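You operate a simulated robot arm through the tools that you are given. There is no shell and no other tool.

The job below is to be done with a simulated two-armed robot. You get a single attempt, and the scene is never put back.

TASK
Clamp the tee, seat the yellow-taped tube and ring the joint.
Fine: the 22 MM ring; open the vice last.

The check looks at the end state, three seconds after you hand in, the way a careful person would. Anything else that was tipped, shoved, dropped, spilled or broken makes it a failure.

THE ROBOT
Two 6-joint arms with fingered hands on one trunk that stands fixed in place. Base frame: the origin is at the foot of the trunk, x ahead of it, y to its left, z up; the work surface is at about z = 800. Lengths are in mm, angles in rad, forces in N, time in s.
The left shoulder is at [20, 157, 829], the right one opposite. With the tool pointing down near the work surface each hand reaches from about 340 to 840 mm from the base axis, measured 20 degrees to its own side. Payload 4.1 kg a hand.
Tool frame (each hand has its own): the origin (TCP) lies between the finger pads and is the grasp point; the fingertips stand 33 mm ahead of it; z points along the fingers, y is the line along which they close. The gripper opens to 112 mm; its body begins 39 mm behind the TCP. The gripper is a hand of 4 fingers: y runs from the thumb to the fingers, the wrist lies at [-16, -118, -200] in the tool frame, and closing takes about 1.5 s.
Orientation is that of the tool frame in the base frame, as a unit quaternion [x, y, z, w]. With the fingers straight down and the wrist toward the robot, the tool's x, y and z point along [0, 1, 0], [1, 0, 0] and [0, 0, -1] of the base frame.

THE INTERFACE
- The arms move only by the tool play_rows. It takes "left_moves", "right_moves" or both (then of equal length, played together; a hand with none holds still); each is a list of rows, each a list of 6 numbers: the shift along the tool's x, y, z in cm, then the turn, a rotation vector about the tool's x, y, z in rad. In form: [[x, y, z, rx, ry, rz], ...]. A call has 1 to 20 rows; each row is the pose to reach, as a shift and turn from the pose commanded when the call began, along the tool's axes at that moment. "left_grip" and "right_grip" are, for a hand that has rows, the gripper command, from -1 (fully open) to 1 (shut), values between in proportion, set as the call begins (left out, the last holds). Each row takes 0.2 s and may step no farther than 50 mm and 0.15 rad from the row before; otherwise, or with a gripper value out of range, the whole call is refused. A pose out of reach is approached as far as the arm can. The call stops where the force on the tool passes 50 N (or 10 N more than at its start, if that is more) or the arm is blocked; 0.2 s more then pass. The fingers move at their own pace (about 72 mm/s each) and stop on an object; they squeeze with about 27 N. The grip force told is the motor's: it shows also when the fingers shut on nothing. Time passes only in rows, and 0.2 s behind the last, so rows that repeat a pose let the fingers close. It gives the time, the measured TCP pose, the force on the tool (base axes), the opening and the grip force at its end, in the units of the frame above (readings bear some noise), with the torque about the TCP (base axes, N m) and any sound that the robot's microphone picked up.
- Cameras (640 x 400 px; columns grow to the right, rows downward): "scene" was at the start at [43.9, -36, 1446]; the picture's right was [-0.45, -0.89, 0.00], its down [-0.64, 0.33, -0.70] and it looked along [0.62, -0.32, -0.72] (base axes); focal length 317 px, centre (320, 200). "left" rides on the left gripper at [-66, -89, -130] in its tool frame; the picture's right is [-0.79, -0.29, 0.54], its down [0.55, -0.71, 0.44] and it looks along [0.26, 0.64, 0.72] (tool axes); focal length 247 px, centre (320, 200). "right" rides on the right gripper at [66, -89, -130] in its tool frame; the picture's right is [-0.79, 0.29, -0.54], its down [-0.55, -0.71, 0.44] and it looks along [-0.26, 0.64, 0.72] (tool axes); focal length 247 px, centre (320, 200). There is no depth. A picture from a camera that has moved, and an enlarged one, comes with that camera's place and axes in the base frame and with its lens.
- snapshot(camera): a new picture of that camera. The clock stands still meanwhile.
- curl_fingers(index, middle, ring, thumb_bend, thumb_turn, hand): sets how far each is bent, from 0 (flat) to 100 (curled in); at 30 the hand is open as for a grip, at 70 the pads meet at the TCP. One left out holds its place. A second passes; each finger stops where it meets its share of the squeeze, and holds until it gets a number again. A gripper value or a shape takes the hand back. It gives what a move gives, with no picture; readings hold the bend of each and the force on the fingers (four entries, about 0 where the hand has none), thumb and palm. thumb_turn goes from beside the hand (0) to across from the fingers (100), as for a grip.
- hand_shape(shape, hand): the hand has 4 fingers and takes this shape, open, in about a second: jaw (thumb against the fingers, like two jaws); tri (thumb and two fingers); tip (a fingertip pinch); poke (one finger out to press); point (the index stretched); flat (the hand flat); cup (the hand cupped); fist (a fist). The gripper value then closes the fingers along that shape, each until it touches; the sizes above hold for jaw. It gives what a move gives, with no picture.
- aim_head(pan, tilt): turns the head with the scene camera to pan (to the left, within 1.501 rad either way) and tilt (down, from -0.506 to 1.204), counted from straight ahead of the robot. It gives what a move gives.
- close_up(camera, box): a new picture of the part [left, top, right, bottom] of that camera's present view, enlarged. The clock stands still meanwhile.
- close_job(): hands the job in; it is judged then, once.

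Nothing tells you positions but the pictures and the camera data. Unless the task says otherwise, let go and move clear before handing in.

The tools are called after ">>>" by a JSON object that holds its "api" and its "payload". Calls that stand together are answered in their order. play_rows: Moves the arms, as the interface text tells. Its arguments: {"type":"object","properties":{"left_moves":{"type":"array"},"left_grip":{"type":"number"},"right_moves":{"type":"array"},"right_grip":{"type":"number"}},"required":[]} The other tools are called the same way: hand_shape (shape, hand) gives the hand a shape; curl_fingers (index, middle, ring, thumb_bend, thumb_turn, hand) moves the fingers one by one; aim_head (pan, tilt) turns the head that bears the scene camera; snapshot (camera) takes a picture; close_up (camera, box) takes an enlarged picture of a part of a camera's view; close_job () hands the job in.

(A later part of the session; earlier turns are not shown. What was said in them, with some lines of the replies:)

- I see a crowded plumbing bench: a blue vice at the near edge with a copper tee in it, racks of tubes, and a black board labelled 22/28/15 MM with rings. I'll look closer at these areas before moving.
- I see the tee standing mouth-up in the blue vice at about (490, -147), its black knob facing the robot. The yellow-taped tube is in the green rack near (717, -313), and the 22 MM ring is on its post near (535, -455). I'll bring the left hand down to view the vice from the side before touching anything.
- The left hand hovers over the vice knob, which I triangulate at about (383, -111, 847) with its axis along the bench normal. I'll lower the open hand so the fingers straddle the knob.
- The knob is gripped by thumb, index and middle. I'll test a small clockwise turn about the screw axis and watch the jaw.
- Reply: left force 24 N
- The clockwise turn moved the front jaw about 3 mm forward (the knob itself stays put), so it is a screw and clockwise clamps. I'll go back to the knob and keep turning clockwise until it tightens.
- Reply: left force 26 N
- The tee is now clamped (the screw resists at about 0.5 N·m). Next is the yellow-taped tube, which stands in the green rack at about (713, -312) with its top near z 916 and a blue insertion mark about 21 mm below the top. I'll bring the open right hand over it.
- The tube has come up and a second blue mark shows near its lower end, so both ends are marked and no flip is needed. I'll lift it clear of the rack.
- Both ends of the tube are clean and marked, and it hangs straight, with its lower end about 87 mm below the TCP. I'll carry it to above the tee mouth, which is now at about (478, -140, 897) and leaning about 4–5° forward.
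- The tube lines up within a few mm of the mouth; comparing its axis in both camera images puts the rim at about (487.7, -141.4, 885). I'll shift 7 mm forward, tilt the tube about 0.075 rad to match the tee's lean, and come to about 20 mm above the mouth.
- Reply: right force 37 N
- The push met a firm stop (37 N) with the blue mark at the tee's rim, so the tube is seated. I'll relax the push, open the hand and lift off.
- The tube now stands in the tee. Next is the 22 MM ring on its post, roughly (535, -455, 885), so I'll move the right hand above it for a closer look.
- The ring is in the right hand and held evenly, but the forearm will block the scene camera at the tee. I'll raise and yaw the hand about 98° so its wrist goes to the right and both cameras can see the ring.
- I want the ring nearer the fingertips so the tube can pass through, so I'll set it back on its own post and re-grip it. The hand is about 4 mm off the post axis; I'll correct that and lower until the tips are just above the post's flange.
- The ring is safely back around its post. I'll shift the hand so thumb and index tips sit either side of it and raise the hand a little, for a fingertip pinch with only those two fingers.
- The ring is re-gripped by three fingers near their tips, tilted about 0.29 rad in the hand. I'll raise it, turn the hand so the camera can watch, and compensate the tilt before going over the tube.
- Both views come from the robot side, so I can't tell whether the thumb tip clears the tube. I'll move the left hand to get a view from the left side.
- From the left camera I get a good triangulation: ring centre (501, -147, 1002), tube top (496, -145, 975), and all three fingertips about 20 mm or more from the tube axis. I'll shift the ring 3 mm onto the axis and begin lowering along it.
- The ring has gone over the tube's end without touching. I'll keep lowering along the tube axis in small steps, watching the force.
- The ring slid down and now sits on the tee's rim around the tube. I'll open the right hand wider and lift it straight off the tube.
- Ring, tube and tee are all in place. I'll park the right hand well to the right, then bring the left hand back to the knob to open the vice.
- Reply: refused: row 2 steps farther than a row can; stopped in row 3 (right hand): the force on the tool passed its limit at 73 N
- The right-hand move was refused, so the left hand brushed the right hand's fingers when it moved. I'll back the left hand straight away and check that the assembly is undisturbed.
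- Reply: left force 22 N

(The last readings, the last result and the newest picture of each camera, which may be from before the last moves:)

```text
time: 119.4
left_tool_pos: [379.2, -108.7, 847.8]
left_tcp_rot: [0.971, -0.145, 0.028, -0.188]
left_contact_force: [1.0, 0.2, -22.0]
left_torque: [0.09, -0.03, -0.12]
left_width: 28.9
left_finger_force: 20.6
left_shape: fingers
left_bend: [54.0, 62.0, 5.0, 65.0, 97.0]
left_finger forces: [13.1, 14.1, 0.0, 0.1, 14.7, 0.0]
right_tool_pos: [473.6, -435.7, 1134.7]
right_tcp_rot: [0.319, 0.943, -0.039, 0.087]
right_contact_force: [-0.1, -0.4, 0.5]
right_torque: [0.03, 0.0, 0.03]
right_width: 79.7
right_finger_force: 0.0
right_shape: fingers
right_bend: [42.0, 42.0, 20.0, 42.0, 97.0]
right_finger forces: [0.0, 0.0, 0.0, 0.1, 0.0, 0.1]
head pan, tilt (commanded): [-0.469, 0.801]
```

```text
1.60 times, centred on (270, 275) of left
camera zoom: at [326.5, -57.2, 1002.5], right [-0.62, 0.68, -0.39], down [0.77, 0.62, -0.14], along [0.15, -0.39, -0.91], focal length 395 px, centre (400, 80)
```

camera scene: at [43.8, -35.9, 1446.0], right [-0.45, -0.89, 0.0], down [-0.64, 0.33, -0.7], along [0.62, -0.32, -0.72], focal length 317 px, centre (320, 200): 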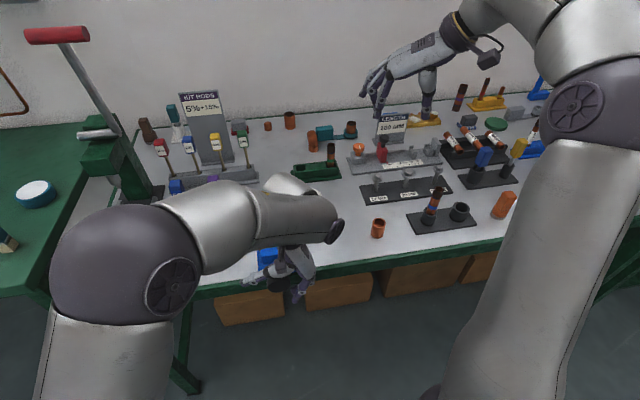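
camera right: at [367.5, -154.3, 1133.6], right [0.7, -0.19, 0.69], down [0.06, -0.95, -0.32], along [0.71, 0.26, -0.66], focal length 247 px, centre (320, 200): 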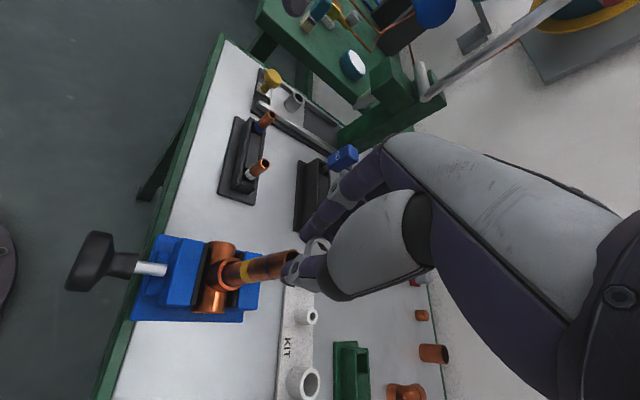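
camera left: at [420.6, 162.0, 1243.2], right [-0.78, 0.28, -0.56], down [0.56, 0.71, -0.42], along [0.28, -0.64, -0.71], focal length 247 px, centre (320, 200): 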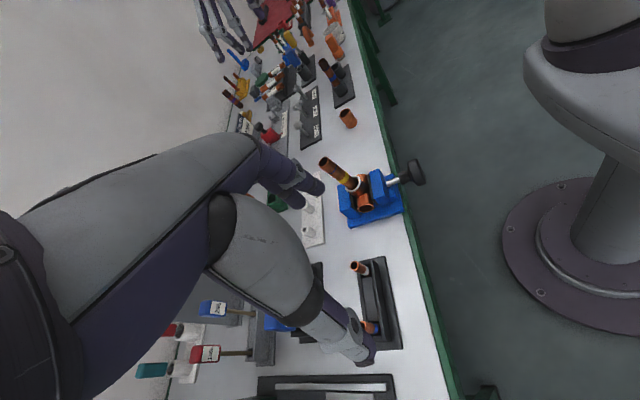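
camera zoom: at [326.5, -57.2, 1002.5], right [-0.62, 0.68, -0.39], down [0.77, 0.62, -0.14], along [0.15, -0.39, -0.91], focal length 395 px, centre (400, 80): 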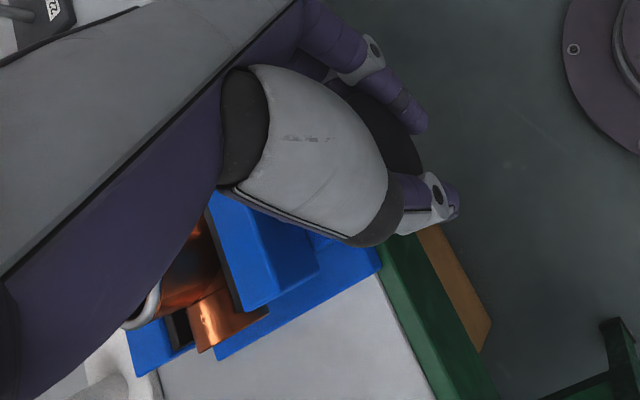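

>>> {"api": "play_rows", "payload": {"left_moves": [[0, 0, 0, -0.1, 0, 0], [0, 0, 0, -0.2, 0, 0], [0, 0, 0, -0.3, 0, 0], [0, 0, 0, -0.4, 0, 0]]}}

>>> {"api": "close_up", "payload": {"camera": "scene", "box": [210, 190, 350, 310]}}

>>> {"api": "play_rows", "payload": {"left_moves": [[0, 0, 0, -0.1, 0, 0], [0, 0, 0, -0.2, 0, 0], [0, 0, 0, -0.3, 0, 0], [0, 0, 0, -0.38, 0, 0], [0, 0, 0, -0.38, 0, 0]]}}

>>> {"api": "close_up", "payload": {"camera": "scene", "box": [210, 190, 350, 310]}}

>>> {"api": "close_up", "payload": {"camera": "scene", "box": [245, 190, 309, 244]}}

```text
time: 120.4
left_tool_pos: [380.4, -109.4, 847.7]
left_tcp_rot: [0.989, -0.148, -0.002, 0.009]
left_contact_force: [-2.0, -2.6, -31.9]
left_torque: [0.1, -0.08, -0.19]
left_width: 29.6
left_finger_force: 21.8
left_shape: fingers
left_bend: [55.0, 62.0, 5.0, 64.0, 97.0]
left_finger forces: [14.0, 12.8, 0.0, 0.1, 16.4, 0.1]
right_tool_pos: [474.0, -437.4, 1133.5]
right_tcp_rot: [0.32, 0.943, -0.04, 0.086]
right_contact_force: [0.1, -0.4, 1.2]
right_torque: [0.02, -0.03, 0.01]
right_width: 79.7
right_finger_force: 0.1
right_shape: fingers
right_bend: [42.0, 42.0, 20.0, 42.0, 97.0]
right_finger forces: [0.0, 0.0, 0.1, 0.1, 0.0, 0.1]
head pan, tilt (commanded): [-0.469, 0.801]
```

```text
3.33 times, centred on (280, 250) of scene
camera zoom: at [44.2, -36.3, 1446.0], right [-0.45, -0.89, 0.0], down [-0.64, 0.33, -0.7], along [0.62, -0.32, -0.72], focal length 1057 px, centre (453, 33)
```

zoom: 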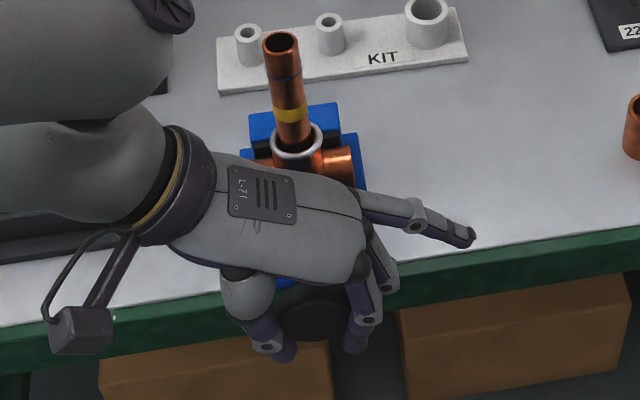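

```text
time: 121.6
left_tool_pos: [380.5, -109.2, 848.1]
left_tcp_rot: [0.97, -0.145, -0.028, 0.196]
left_contact_force: [-7.1, -10.6, -32.9]
left_torque: [0.01, -0.14, -0.19]
left_width: 30.3
left_finger_force: 21.8
left_shape: fingers
left_bend: [55.0, 63.0, 5.0, 63.0, 97.0]
left_finger forces: [14.3, 11.6, 0.1, 0.0, 17.8, 0.0]
right_tool_pos: [472.9, -436.6, 1133.3]
right_tcp_rot: [0.32, 0.943, -0.04, 0.087]
right_contact_force: [-0.8, -0.3, -0.1]
right_torque: [0.03, 0.0, -0.01]
right_width: 79.6
right_finger_force: 0.0
right_shape: fingers
right_bend: [42.0, 42.0, 20.0, 42.0, 97.0]
right_finger forces: [0.0, 0.0, 0.0, 0.0, 0.0, 0.0]
head pan, tilt (commanded): [-0.469, 0.801]
```

```text
3.33 times, centred on (280, 250) of scene
camera zoom: at [44.1, -36.5, 1446.0], right [-0.45, -0.89, 0.0], down [-0.64, 0.33, -0.7], along [0.62, -0.31, -0.72], focal length 1057 px, centre (453, 33)
```

zoom: 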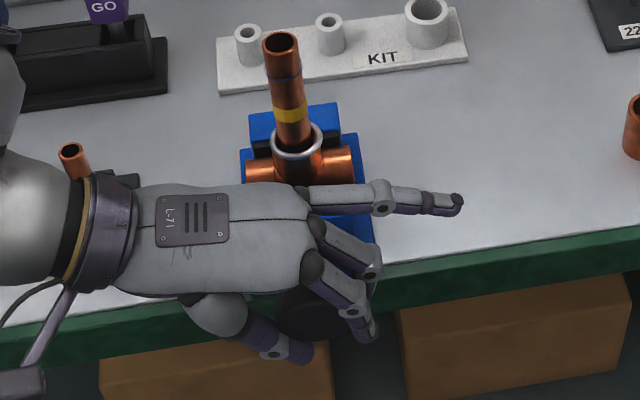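

```text
7.41 times, centred on (277, 217) of scene
camera zoom: at [44.1, -36.5, 1446.0], right [-0.45, -0.89, 0.0], down [-0.64, 0.33, -0.7], along [0.62, -0.31, -0.72], focal length 2348 px, centre (638, 74)
```

zoom: 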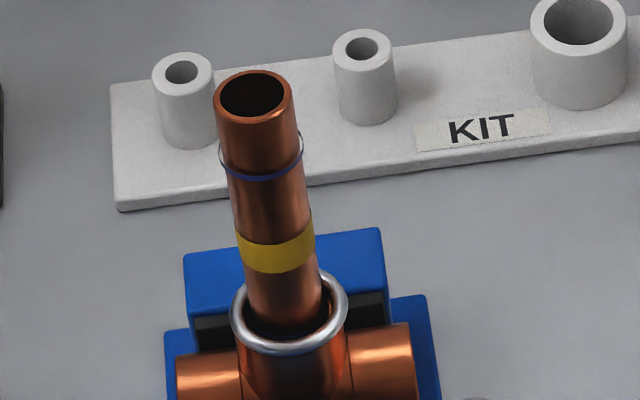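

>>> {"api": "curl_fingers", "payload": {"hand": "left", "index": 30, "middle": 30, "thumb_bend": 30}}

>>> {"api": "play_rows", "payload": {"left_moves": [[0, 0, 0, 0.13, 0, 0], [0, 0, 0, 0.26, 0, 0], [0, 0, 0, 0.4, 0, 0], [0, 0, 0, 0.4, 0, 0]]}}

>>> {"api": "play_rows", "payload": {"left_moves": [[0, 0, -4, 0, 0, 0], [0, 0, -8, 0, 0, 0], [0, 0, -11.5, 0, 0, 0], [0, -4, -11.5, 0, 0, 0], [0, -8, -11.5, 0, 0, 0], [0, -12, -11.5, 0, 0, 0], [0, -12, -11.5, 0, 0, 0]]}}

>>> {"api": "close_up", "payload": {"camera": "scene", "box": [250, 245, 310, 295]}}

>>> {"api": "close_up", "payload": {"camera": "scene", "box": [245, 190, 309, 254]}}

```text
time: 122.6
left_tool_pos: [379.5, -109.4, 848.9]
left_tcp_rot: [0.969, -0.145, -0.028, 0.196]
left_contact_force: [-0.8, 0.3, -1.2]
left_torque: [0.02, 0.01, 0.0]
left_width: 112.4
left_finger_force: 0.1
left_shape: fingers
left_bend: [30.0, 30.0, 5.0, 30.0, 97.0]
left_finger forces: [0.1, 0.0, 0.0, 0.1, 0.0, 0.1]
right_tool_pos: [474.3, -436.1, 1134.3]
right_tcp_rot: [0.32, 0.943, -0.039, 0.087]
right_contact_force: [-0.5, -0.9, -0.1]
right_torque: [0.0, 0.0, 0.02]
right_width: 79.3
right_finger_force: 0.1
right_shape: fingers
right_bend: [42.0, 42.0, 20.0, 42.0, 97.0]
right_finger forces: [0.1, 0.1, 0.0, 0.0, 0.0, 0.0]
head pan, tilt (commanded): [-0.469, 0.801]
```

```text
time: 123.6
left_tool_pos: [379.9, -108.8, 850.5]
left_tcp_rot: [0.989, -0.147, 0.001, 0.0]
left_contact_force: [-0.2, 0.3, 0.8]
left_torque: [0.01, 0.0, -0.01]
left_width: 112.6
left_finger_force: 0.0
left_shape: fingers
left_bend: [30.0, 30.0, 5.0, 30.0, 97.0]
left_finger forces: [0.0, 0.1, 0.0, 0.0, 0.0, 0.1]
right_tool_pos: [473.3, -436.3, 1134.3]
right_tcp_rot: [0.319, 0.943, -0.04, 0.087]
right_contact_force: [0.2, -0.1, -0.3]
right_torque: [-0.04, -0.01, 0.01]
right_width: 79.6
right_finger_force: 0.2
right_shape: fingers
right_bend: [42.0, 42.0, 20.0, 42.0, 97.0]
right_finger forces: [0.0, 0.1, 0.0, 0.1, 0.0, 0.0]
head pan, tilt (commanded): [-0.469, 0.801]
```

```text
time: 125.2
left_tool_pos: [417.3, 7.3, 964.6]
left_tcp_rot: [0.989, -0.148, 0.001, -0.001]
left_contact_force: [0.4, -0.1, 0.5]
left_torque: [0.02, -0.02, 0.0]
left_width: 112.6
left_finger_force: 0.1
left_shape: fingers
left_bend: [30.0, 30.0, 5.0, 30.0, 97.0]
left_finger forces: [0.0, 0.0, 0.1, 0.0, 0.1, 0.1]
right_tool_pos: [473.7, -437.5, 1134.2]
right_tcp_rot: [0.319, 0.943, -0.039, 0.086]
right_contact_force: [-0.1, -0.3, 0.0]
right_torque: [0.0, 0.01, 0.02]
right_width: 80.0
right_finger_force: 0.1
right_shape: fingers
right_bend: [42.0, 42.0, 20.0, 42.0, 97.0]
right_finger forces: [0.0, 0.0, 0.0, 0.0, 0.0, 0.0]
head pan, tilt (commanded): [-0.469, 0.801]
```

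```text
8.00 times, centred on (280, 270) of scene
camera zoom: at [43.8, -36.1, 1446.0], right [-0.45, -0.89, 0.0], down [-0.64, 0.33, -0.7], along [0.62, -0.32, -0.72], focal length 2536 px, centre (640, -360)
```

zoom: 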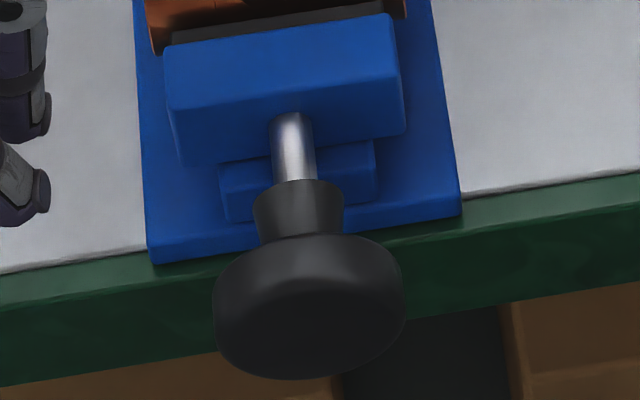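

```text
6.25 times, centred on (277, 222) of scene
camera zoom: at [43.8, -36.1, 1446.0], right [-0.45, -0.89, 0.0], down [-0.64, 0.33, -0.7], along [0.62, -0.32, -0.72], focal length 1981 px, centre (589, 62)
```

zoom: 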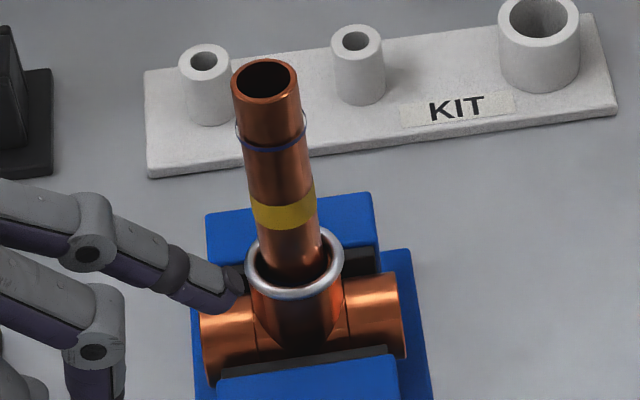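

The vice has backed off by about the 4 mm I had closed it, and the assembly still stands. I'll do one more short counter-clockwise stroke to make sure it is fully open.

>>> {"api": "play_rows", "payload": {"left_moves": [[0, 4, 0, 0, 0, 0], [0, 8, 0, 0, 0, 0], [0, 12, 0, 0, 0, 0], [-0.1, 12.1, 4, 0, 0, 0], [-0.1, 12.1, 8, 0, 0, 0], [-0.1, 12.1, 11.6, 0, 0, 0], [-0.1, 12.1, 11.6, 0.12, 0, 0], [-0.1, 12.1, 11.6, 0.24, 0, 0], [-0.1, 12.1, 11.6, 0.36, 0, 0], [-0.1, 12.1, 11.6, 0.36, 0, 0]]}}

>>> {"api": "curl_fingers", "payload": {"hand": "left", "index": 68, "middle": 68, "thumb_bend": 68}}

>>> {"api": "play_rows", "payload": {"left_moves": [[0, 0, 0, -0.1, 0, 0], [0, 0, 0, -0.2, 0, 0], [0, 0, 0, -0.3, 0, 0]]}}

>>> {"api": "play_rows", "payload": {"left_moves": [[0, 0, 0, -0.1, 0, 0], [0, 0, 0, -0.2, 0, 0], [0, 0, 0, -0.3, 0, 0]]}}

>>> {"api": "close_up", "payload": {"camera": "scene", "box": [210, 190, 350, 310]}}

```text
time: 127.4
left_tool_pos: [379.3, -110.6, 846.4]
left_tcp_rot: [0.973, -0.145, 0.028, -0.178]
left_contact_force: [0.9, 0.3, -0.4]
left_torque: [-0.01, 0.0, -0.01]
left_width: 112.5
left_finger_force: 0.0
left_shape: fingers
left_bend: [30.0, 30.0, 5.0, 30.0, 97.0]
left_finger forces: [0.1, 0.0, 0.1, 0.0, 0.0, 0.0]
right_tool_pos: [473.8, -436.0, 1133.7]
right_tcp_rot: [0.318, 0.943, -0.04, 0.087]
right_contact_force: [1.1, 0.1, 1.4]
right_torque: [0.0, -0.01, 0.0]
right_width: 79.7
right_finger_force: 0.1
right_shape: fingers
right_bend: [42.0, 42.0, 20.0, 42.0, 97.0]
right_finger forces: [0.0, 0.0, 0.0, 0.1, 0.0, 0.0]
head pan, tilt (commanded): [-0.469, 0.801]
```

```text
time: 128.4
left_tool_pos: [379.0, -109.4, 846.9]
left_tcp_rot: [0.973, -0.146, 0.027, -0.177]
left_contact_force: [-2.2, -1.8, -6.0]
left_torque: [-0.02, 0.01, -0.17]
left_width: 31.7
left_finger_force: 14.6
left_shape: fingers
left_bend: [59.0, 63.0, 5.0, 61.0, 97.0]
left_finger forces: [10.9, 6.5, 0.1, 0.0, 11.6, 0.0]
right_tool_pos: [473.3, -436.4, 1133.2]
right_tcp_rot: [0.32, 0.943, -0.04, 0.087]
right_contact_force: [-1.0, 0.5, 0.2]
right_torque: [0.0, -0.02, -0.01]
right_width: 79.9
right_finger_force: 0.0
right_shape: fingers
right_bend: [42.0, 42.0, 20.0, 42.0, 97.0]
right_finger forces: [0.0, 0.0, 0.1, 0.0, 0.0, 0.0]
head pan, tilt (commanded): [-0.469, 0.801]
```

```text
time: 129.2
left_tool_pos: [377.6, -108.8, 846.1]
left_tcp_rot: [0.988, -0.148, 0.003, -0.031]
left_contact_force: [-3.7, 5.4, -12.1]
left_torque: [0.36, -0.02, -0.21]
left_width: 27.4
left_finger_force: 14.6
left_shape: fingers
left_bend: [62.0, 64.0, 5.0, 63.0, 97.0]
left_finger forces: [10.4, 7.4, 0.0, 0.0, 11.1, 0.0]
right_tool_pos: [473.3, -436.8, 1133.5]
right_tcp_rot: [0.319, 0.943, -0.039, 0.087]
right_contact_force: [-0.2, -0.7, -0.6]
right_torque: [0.02, 0.0, 0.01]
right_width: 79.9
right_finger_force: 0.0
right_shape: fingers
right_bend: [42.0, 42.0, 20.0, 42.0, 97.0]
right_finger forces: [0.0, 0.1, 0.0, 0.1, 0.0, 0.0]
head pan, tilt (commanded): [-0.469, 0.801]
```

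```text
time: 130.0
left_tool_pos: [377.8, -108.3, 847.8]
left_tcp_rot: [0.982, -0.147, -0.017, 0.118]
left_contact_force: [-11.6, 9.9, -10.1]
left_torque: [0.51, -0.07, -0.28]
left_width: 21.9
left_finger_force: 15.5
left_shape: fingers
left_bend: [65.0, 64.0, 5.0, 63.0, 96.0]
left_finger forces: [11.3, 7.8, 0.1, 0.0, 12.4, 0.0]
right_tool_pos: [473.5, -437.1, 1134.0]
right_tcp_rot: [0.32, 0.943, -0.039, 0.087]
right_contact_force: [-0.2, -0.1, 0.2]
right_torque: [0.01, 0.0, 0.01]
right_width: 79.6
right_finger_force: 0.0
right_shape: fingers
right_bend: [42.0, 42.0, 20.0, 42.0, 97.0]
right_finger forces: [0.0, 0.0, 0.1, 0.0, 0.0, 0.0]
head pan, tilt (commanded): [-0.469, 0.801]
```

```text
3.33 times, centred on (280, 250) of scene
camera zoom: at [43.5, -35.8, 1446.0], right [-0.45, -0.89, 0.0], down [-0.64, 0.33, -0.7], along [0.62, -0.32, -0.72], focal length 1057 px, centre (453, 33)
```

zoom: 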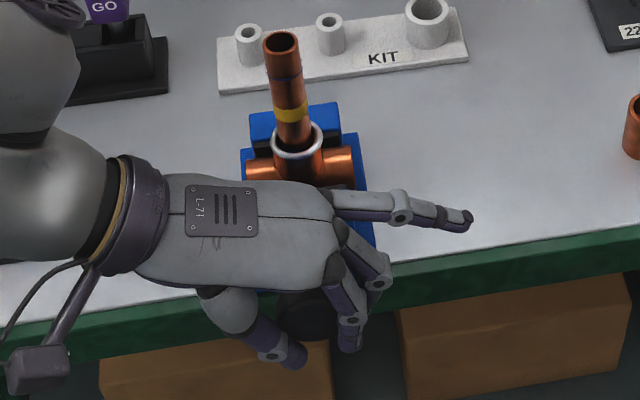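

The knob now meets its open stop, so the vice is fully open. I'll release the knob and withdraw the left hand.

>>> {"api": "curl_fingers", "payload": {"hand": "left", "index": 30, "middle": 30, "thumb_bend": 30}}

>>> {"api": "play_rows", "payload": {"left_moves": [[0, 0, 0, 0.12, 0, 0], [0, 0, 0, 0.24, 0, 0], [0, 0, 0, 0.24, 0, 0]]}}

>>> {"api": "play_rows", "payload": {"left_moves": [[0, 0, -4, 0, 0, 0], [0, 0, -8, 0, 0, 0], [0, 0, -12, 0, 0, 0], [0, -4, -14, 0, 0, 0], [0, -8, -16, 0, 0, 0], [0, -12, -18, 0, 0, 0], [0, -16, -20, 0, 0, 0], [0, -20, -22, 0, 0, 0], [0, -22, -22, 0, 0, 0], [0, -22, -22, 0, 0, 0]]}}

>>> {"api": "snapshot", "payload": {"camera": "scene"}}

>>> {"api": "close_up", "payload": {"camera": "scene", "box": [245, 190, 309, 254]}}

>>> {"api": "close_up", "payload": {"camera": "scene", "box": [250, 245, 310, 295]}}

```text
time: 131.0
left_tool_pos: [379.2, -109.0, 847.2]
left_tcp_rot: [0.982, -0.146, -0.017, 0.118]
left_contact_force: [0.0, 1.3, -0.2]
left_torque: [0.02, 0.0, -0.01]
left_width: 112.5
left_finger_force: 0.1
left_shape: fingers
left_bend: [30.0, 30.0, 5.0, 30.0, 97.0]
left_finger forces: [0.0, 0.0, 0.0, 0.0, 0.0, 0.0]
right_tool_pos: [473.7, -436.9, 1134.5]
right_tcp_rot: [0.32, 0.943, -0.04, 0.087]
right_contact_force: [-0.4, -0.3, -0.1]
right_torque: [-0.03, -0.01, -0.02]
right_width: 79.7
right_finger_force: 0.2
right_shape: fingers
right_bend: [42.0, 42.0, 20.0, 42.0, 97.0]
right_finger forces: [0.1, 0.1, 0.0, 0.0, 0.0, 0.0]
head pan, tilt (commanded): [-0.469, 0.801]
```

```text
time: 131.8
left_tool_pos: [378.8, -109.0, 847.8]
left_tcp_rot: [0.989, -0.147, 0.001, -0.001]
left_contact_force: [0.7, -0.9, -0.4]
left_torque: [0.01, 0.01, 0.01]
left_width: 112.3
left_finger_force: 0.0
left_shape: fingers
left_bend: [30.0, 30.0, 5.0, 30.0, 97.0]
left_finger forces: [0.0, 0.1, 0.1, 0.0, 0.0, 0.1]
right_tool_pos: [473.9, -437.0, 1133.9]
right_tcp_rot: [0.319, 0.943, -0.04, 0.087]
right_contact_force: [-0.3, -0.6, 0.1]
right_torque: [0.03, -0.01, 0.03]
right_width: 79.7
right_finger_force: 0.0
right_shape: fingers
right_bend: [42.0, 42.0, 20.0, 42.0, 97.0]
right_finger forces: [0.1, 0.1, 0.1, 0.0, 0.0, 0.1]
head pan, tilt (commanded): [-0.469, 0.801]
```

```text
time: 134.0
left_tool_pos: [440.4, 102.9, 1068.7]
left_tcp_rot: [0.989, -0.147, 0.001, -0.001]
left_contact_force: [0.5, -0.4, -0.2]
left_torque: [0.01, 0.0, 0.01]
left_width: 112.5
left_finger_force: 0.0
left_shape: fingers
left_bend: [30.0, 30.0, 5.0, 30.0, 97.0]
left_finger forces: [0.0, 0.1, 0.0, 0.0, 0.1, 0.0]
right_tool_pos: [474.0, -436.7, 1133.1]
right_tcp_rot: [0.319, 0.943, -0.039, 0.087]
right_contact_force: [0.4, 0.7, 0.2]
right_torque: [0.01, 0.01, -0.01]
right_width: 80.1
right_finger_force: 0.1
right_shape: fingers
right_bend: [42.0, 42.0, 20.0, 42.0, 97.0]
right_finger forces: [0.1, 0.0, 0.0, 0.0, 0.0, 0.0]
head pan, tilt (commanded): [-0.469, 0.801]
```

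```text
taken
camera scene: at [43.8, -36.0, 1446.0], right [-0.45, -0.89, 0.0], down [-0.64, 0.33, -0.7], along [0.62, -0.32, -0.72], focal length 317 px, centre (320, 200)
```

scene: 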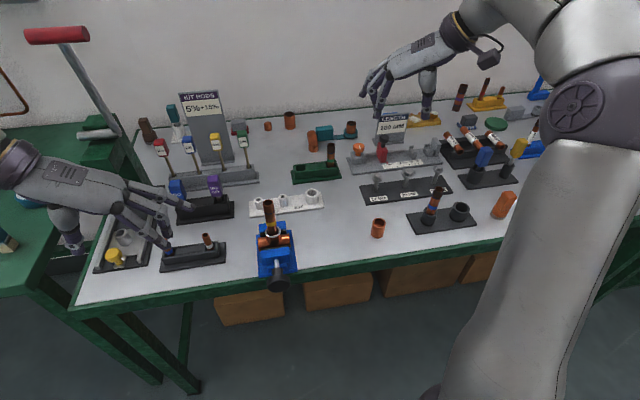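

```text
6.25 times, centred on (277, 222) of scene
camera zoom: at [43.8, -36.0, 1446.0], right [-0.45, -0.89, 0.0], down [-0.64, 0.33, -0.7], along [0.62, -0.32, -0.72], focal length 1981 px, centre (589, 62)
```

zoom: 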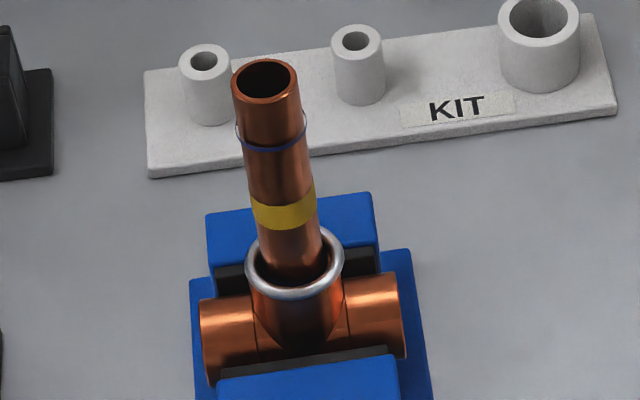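

```text
8.00 times, centred on (280, 270) of scene
camera zoom: at [43.8, -36.0, 1446.0], right [-0.45, -0.89, 0.0], down [-0.64, 0.33, -0.7], along [0.62, -0.32, -0.72], focal length 2536 px, centre (640, -360)
```

zoom: 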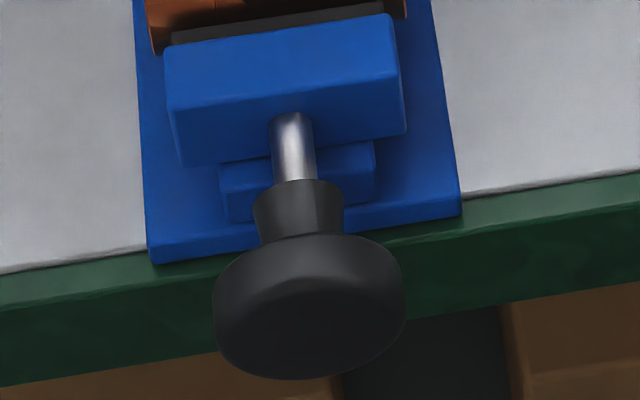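

>>> {"api": "close_up", "payload": {"camera": "left", "box": [220, 140, 360, 260]}}

>>> {"api": "close_up", "payload": {"camera": "scene", "box": [258, 205, 298, 240]}}

>>> {"api": "close_up", "payload": {"camera": "scene", "box": [130, 80, 350, 220]}}

>>> {"api": "close_up", "payload": {"camera": "scene", "box": [330, 80, 560, 240]}}

```text
3.33 times, centred on (290, 200) of left
camera zoom: at [403.0, 206.7, 1199.3], right [-0.67, 0.51, -0.54], down [0.74, 0.52, -0.43], along [0.06, -0.69, -0.72], focal length 823 px, centre (420, 200)
```

zoom: 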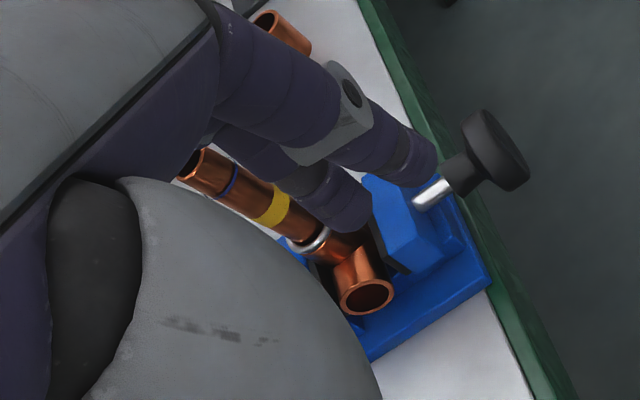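

```text
11.43 times, centred on (278, 222) of scene
camera zoom: at [43.8, -36.0, 1446.0], right [-0.45, -0.89, 0.0], down [-0.64, 0.33, -0.7], along [0.62, -0.32, -0.72], focal length 3623 px, centre (800, -57)
```

zoom: 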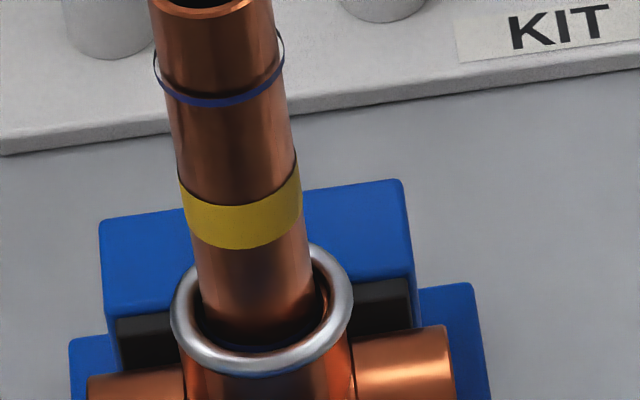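

```text
2.86 times, centred on (240, 150) of scene
camera zoom: at [43.8, -36.0, 1446.0], right [-0.45, -0.89, 0.0], down [-0.64, 0.33, -0.7], along [0.62, -0.32, -0.72], focal length 906 px, centre (549, 343)
```

zoom: 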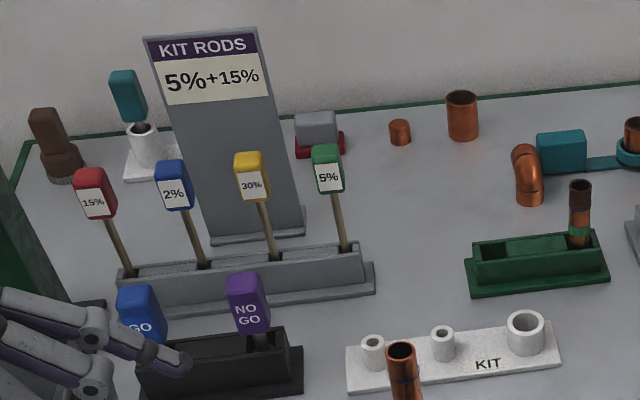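

```text
2.50 times, centred on (445, 160) of scene
camera zoom: at [43.8, -36.0, 1446.0], right [-0.45, -0.89, 0.0], down [-0.64, 0.33, -0.7], along [0.62, -0.32, -0.72], focal length 792 px, centre (8, 300)
```

zoom: 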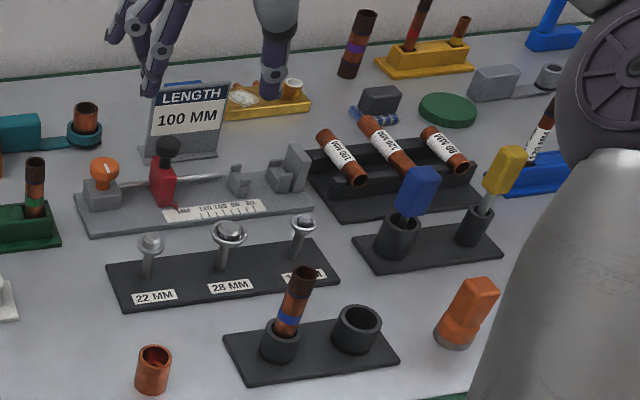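

>>> {"api": "play_rows", "payload": {"left_moves": [[0, -1, -1, 0, 0, 0], [0, -2, -2, 0, 0, 0], [0, -2, -2, 0, 0, 0], [0, -2, -2, 0, 0, 0], [0, -2, -2, 0, 0, 0], [0, -2, -2, 0, 0, 0], [0, -2, -2, 0, 0, 0], [0, -2, -2, 0, 0, 0], [0, -2, -2, 0, 0, 0], [0, -2, -2, 0, 0, 0], [0, -2, -2, 0, 0, 0], [0, -2, -2, 0, 0, 0]]}}

>>> {"api": "close_up", "payload": {"camera": "scene", "box": [245, 190, 309, 254]}}

```text
time: 136.6
left_tool_pos: [447.4, 121.3, 1088.4]
left_tcp_rot: [0.989, -0.147, 0.001, 0.0]
left_contact_force: [-0.6, -0.4, 0.8]
left_torque: [0.01, -0.01, 0.0]
left_width: 112.5
left_finger_force: 0.0
left_shape: fingers
left_bend: [30.0, 30.0, 5.0, 30.0, 97.0]
left_finger forces: [0.1, 0.0, 0.1, 0.0, 0.1, 0.0]
right_tool_pos: [474.2, -437.0, 1134.3]
right_tcp_rot: [0.319, 0.943, -0.039, 0.086]
right_contact_force: [0.0, -0.6, 0.1]
right_torque: [-0.01, -0.01, -0.02]
right_width: 80.1
right_finger_force: 0.1
right_shape: fingers
right_bend: [42.0, 42.0, 20.0, 42.0, 97.0]
right_finger forces: [0.0, 0.0, 0.0, 0.0, 0.0, 0.0]
head pan, tilt (commanded): [-0.469, 0.801]
```

```text
6.25 times, centred on (277, 222) of scene
camera zoom: at [43.9, -36.0, 1446.0], right [-0.45, -0.89, 0.0], down [-0.64, 0.33, -0.7], along [0.62, -0.32, -0.72], focal length 1981 px, centre (589, 62)
```

zoom: 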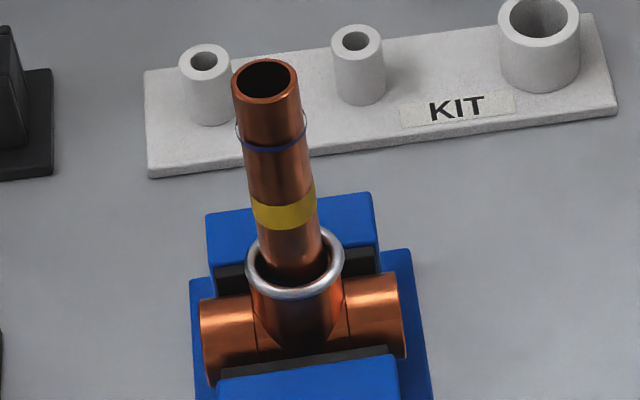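

The yellow-taped tube sits in the tee with its mark at the rim and the 22 MM ring lies around the joint. The vice is open, the assembly stands still, both hands are clear, and the rest of the bench looks undisturbed, so I'll hand in.

>>> {"api": "close_job", "payload": {}}

```text
The job is handed in.
```

The job is handed in. The tee was clamped, the yellow-taped tube was pushed home until its blue mark met the tee's rim, and the 22 MM ring sits on that rim around the tube. The vice was opened last, back to its stop, and both hands are clear.

- **Lean:** The tee and tube lean forward by roughly 5°. The tee rolled slightly as the jaw closed on it. After the vice was opened, the assembly held still for the few seconds I watched.
- **Hands touching:** While I was moving the left hand back towards the knob, it bumped the right hand's fingers above the bench. The force limit stopped it at 73 N. Close-ups right after showed the assembly had not moved, and later ones showed nothing else disturbed.
- **Ring handling:** I set the ring back on its own post once to re-grip it nearer the fingertips. It then slid the last few centimetres down the tube onto the rim.
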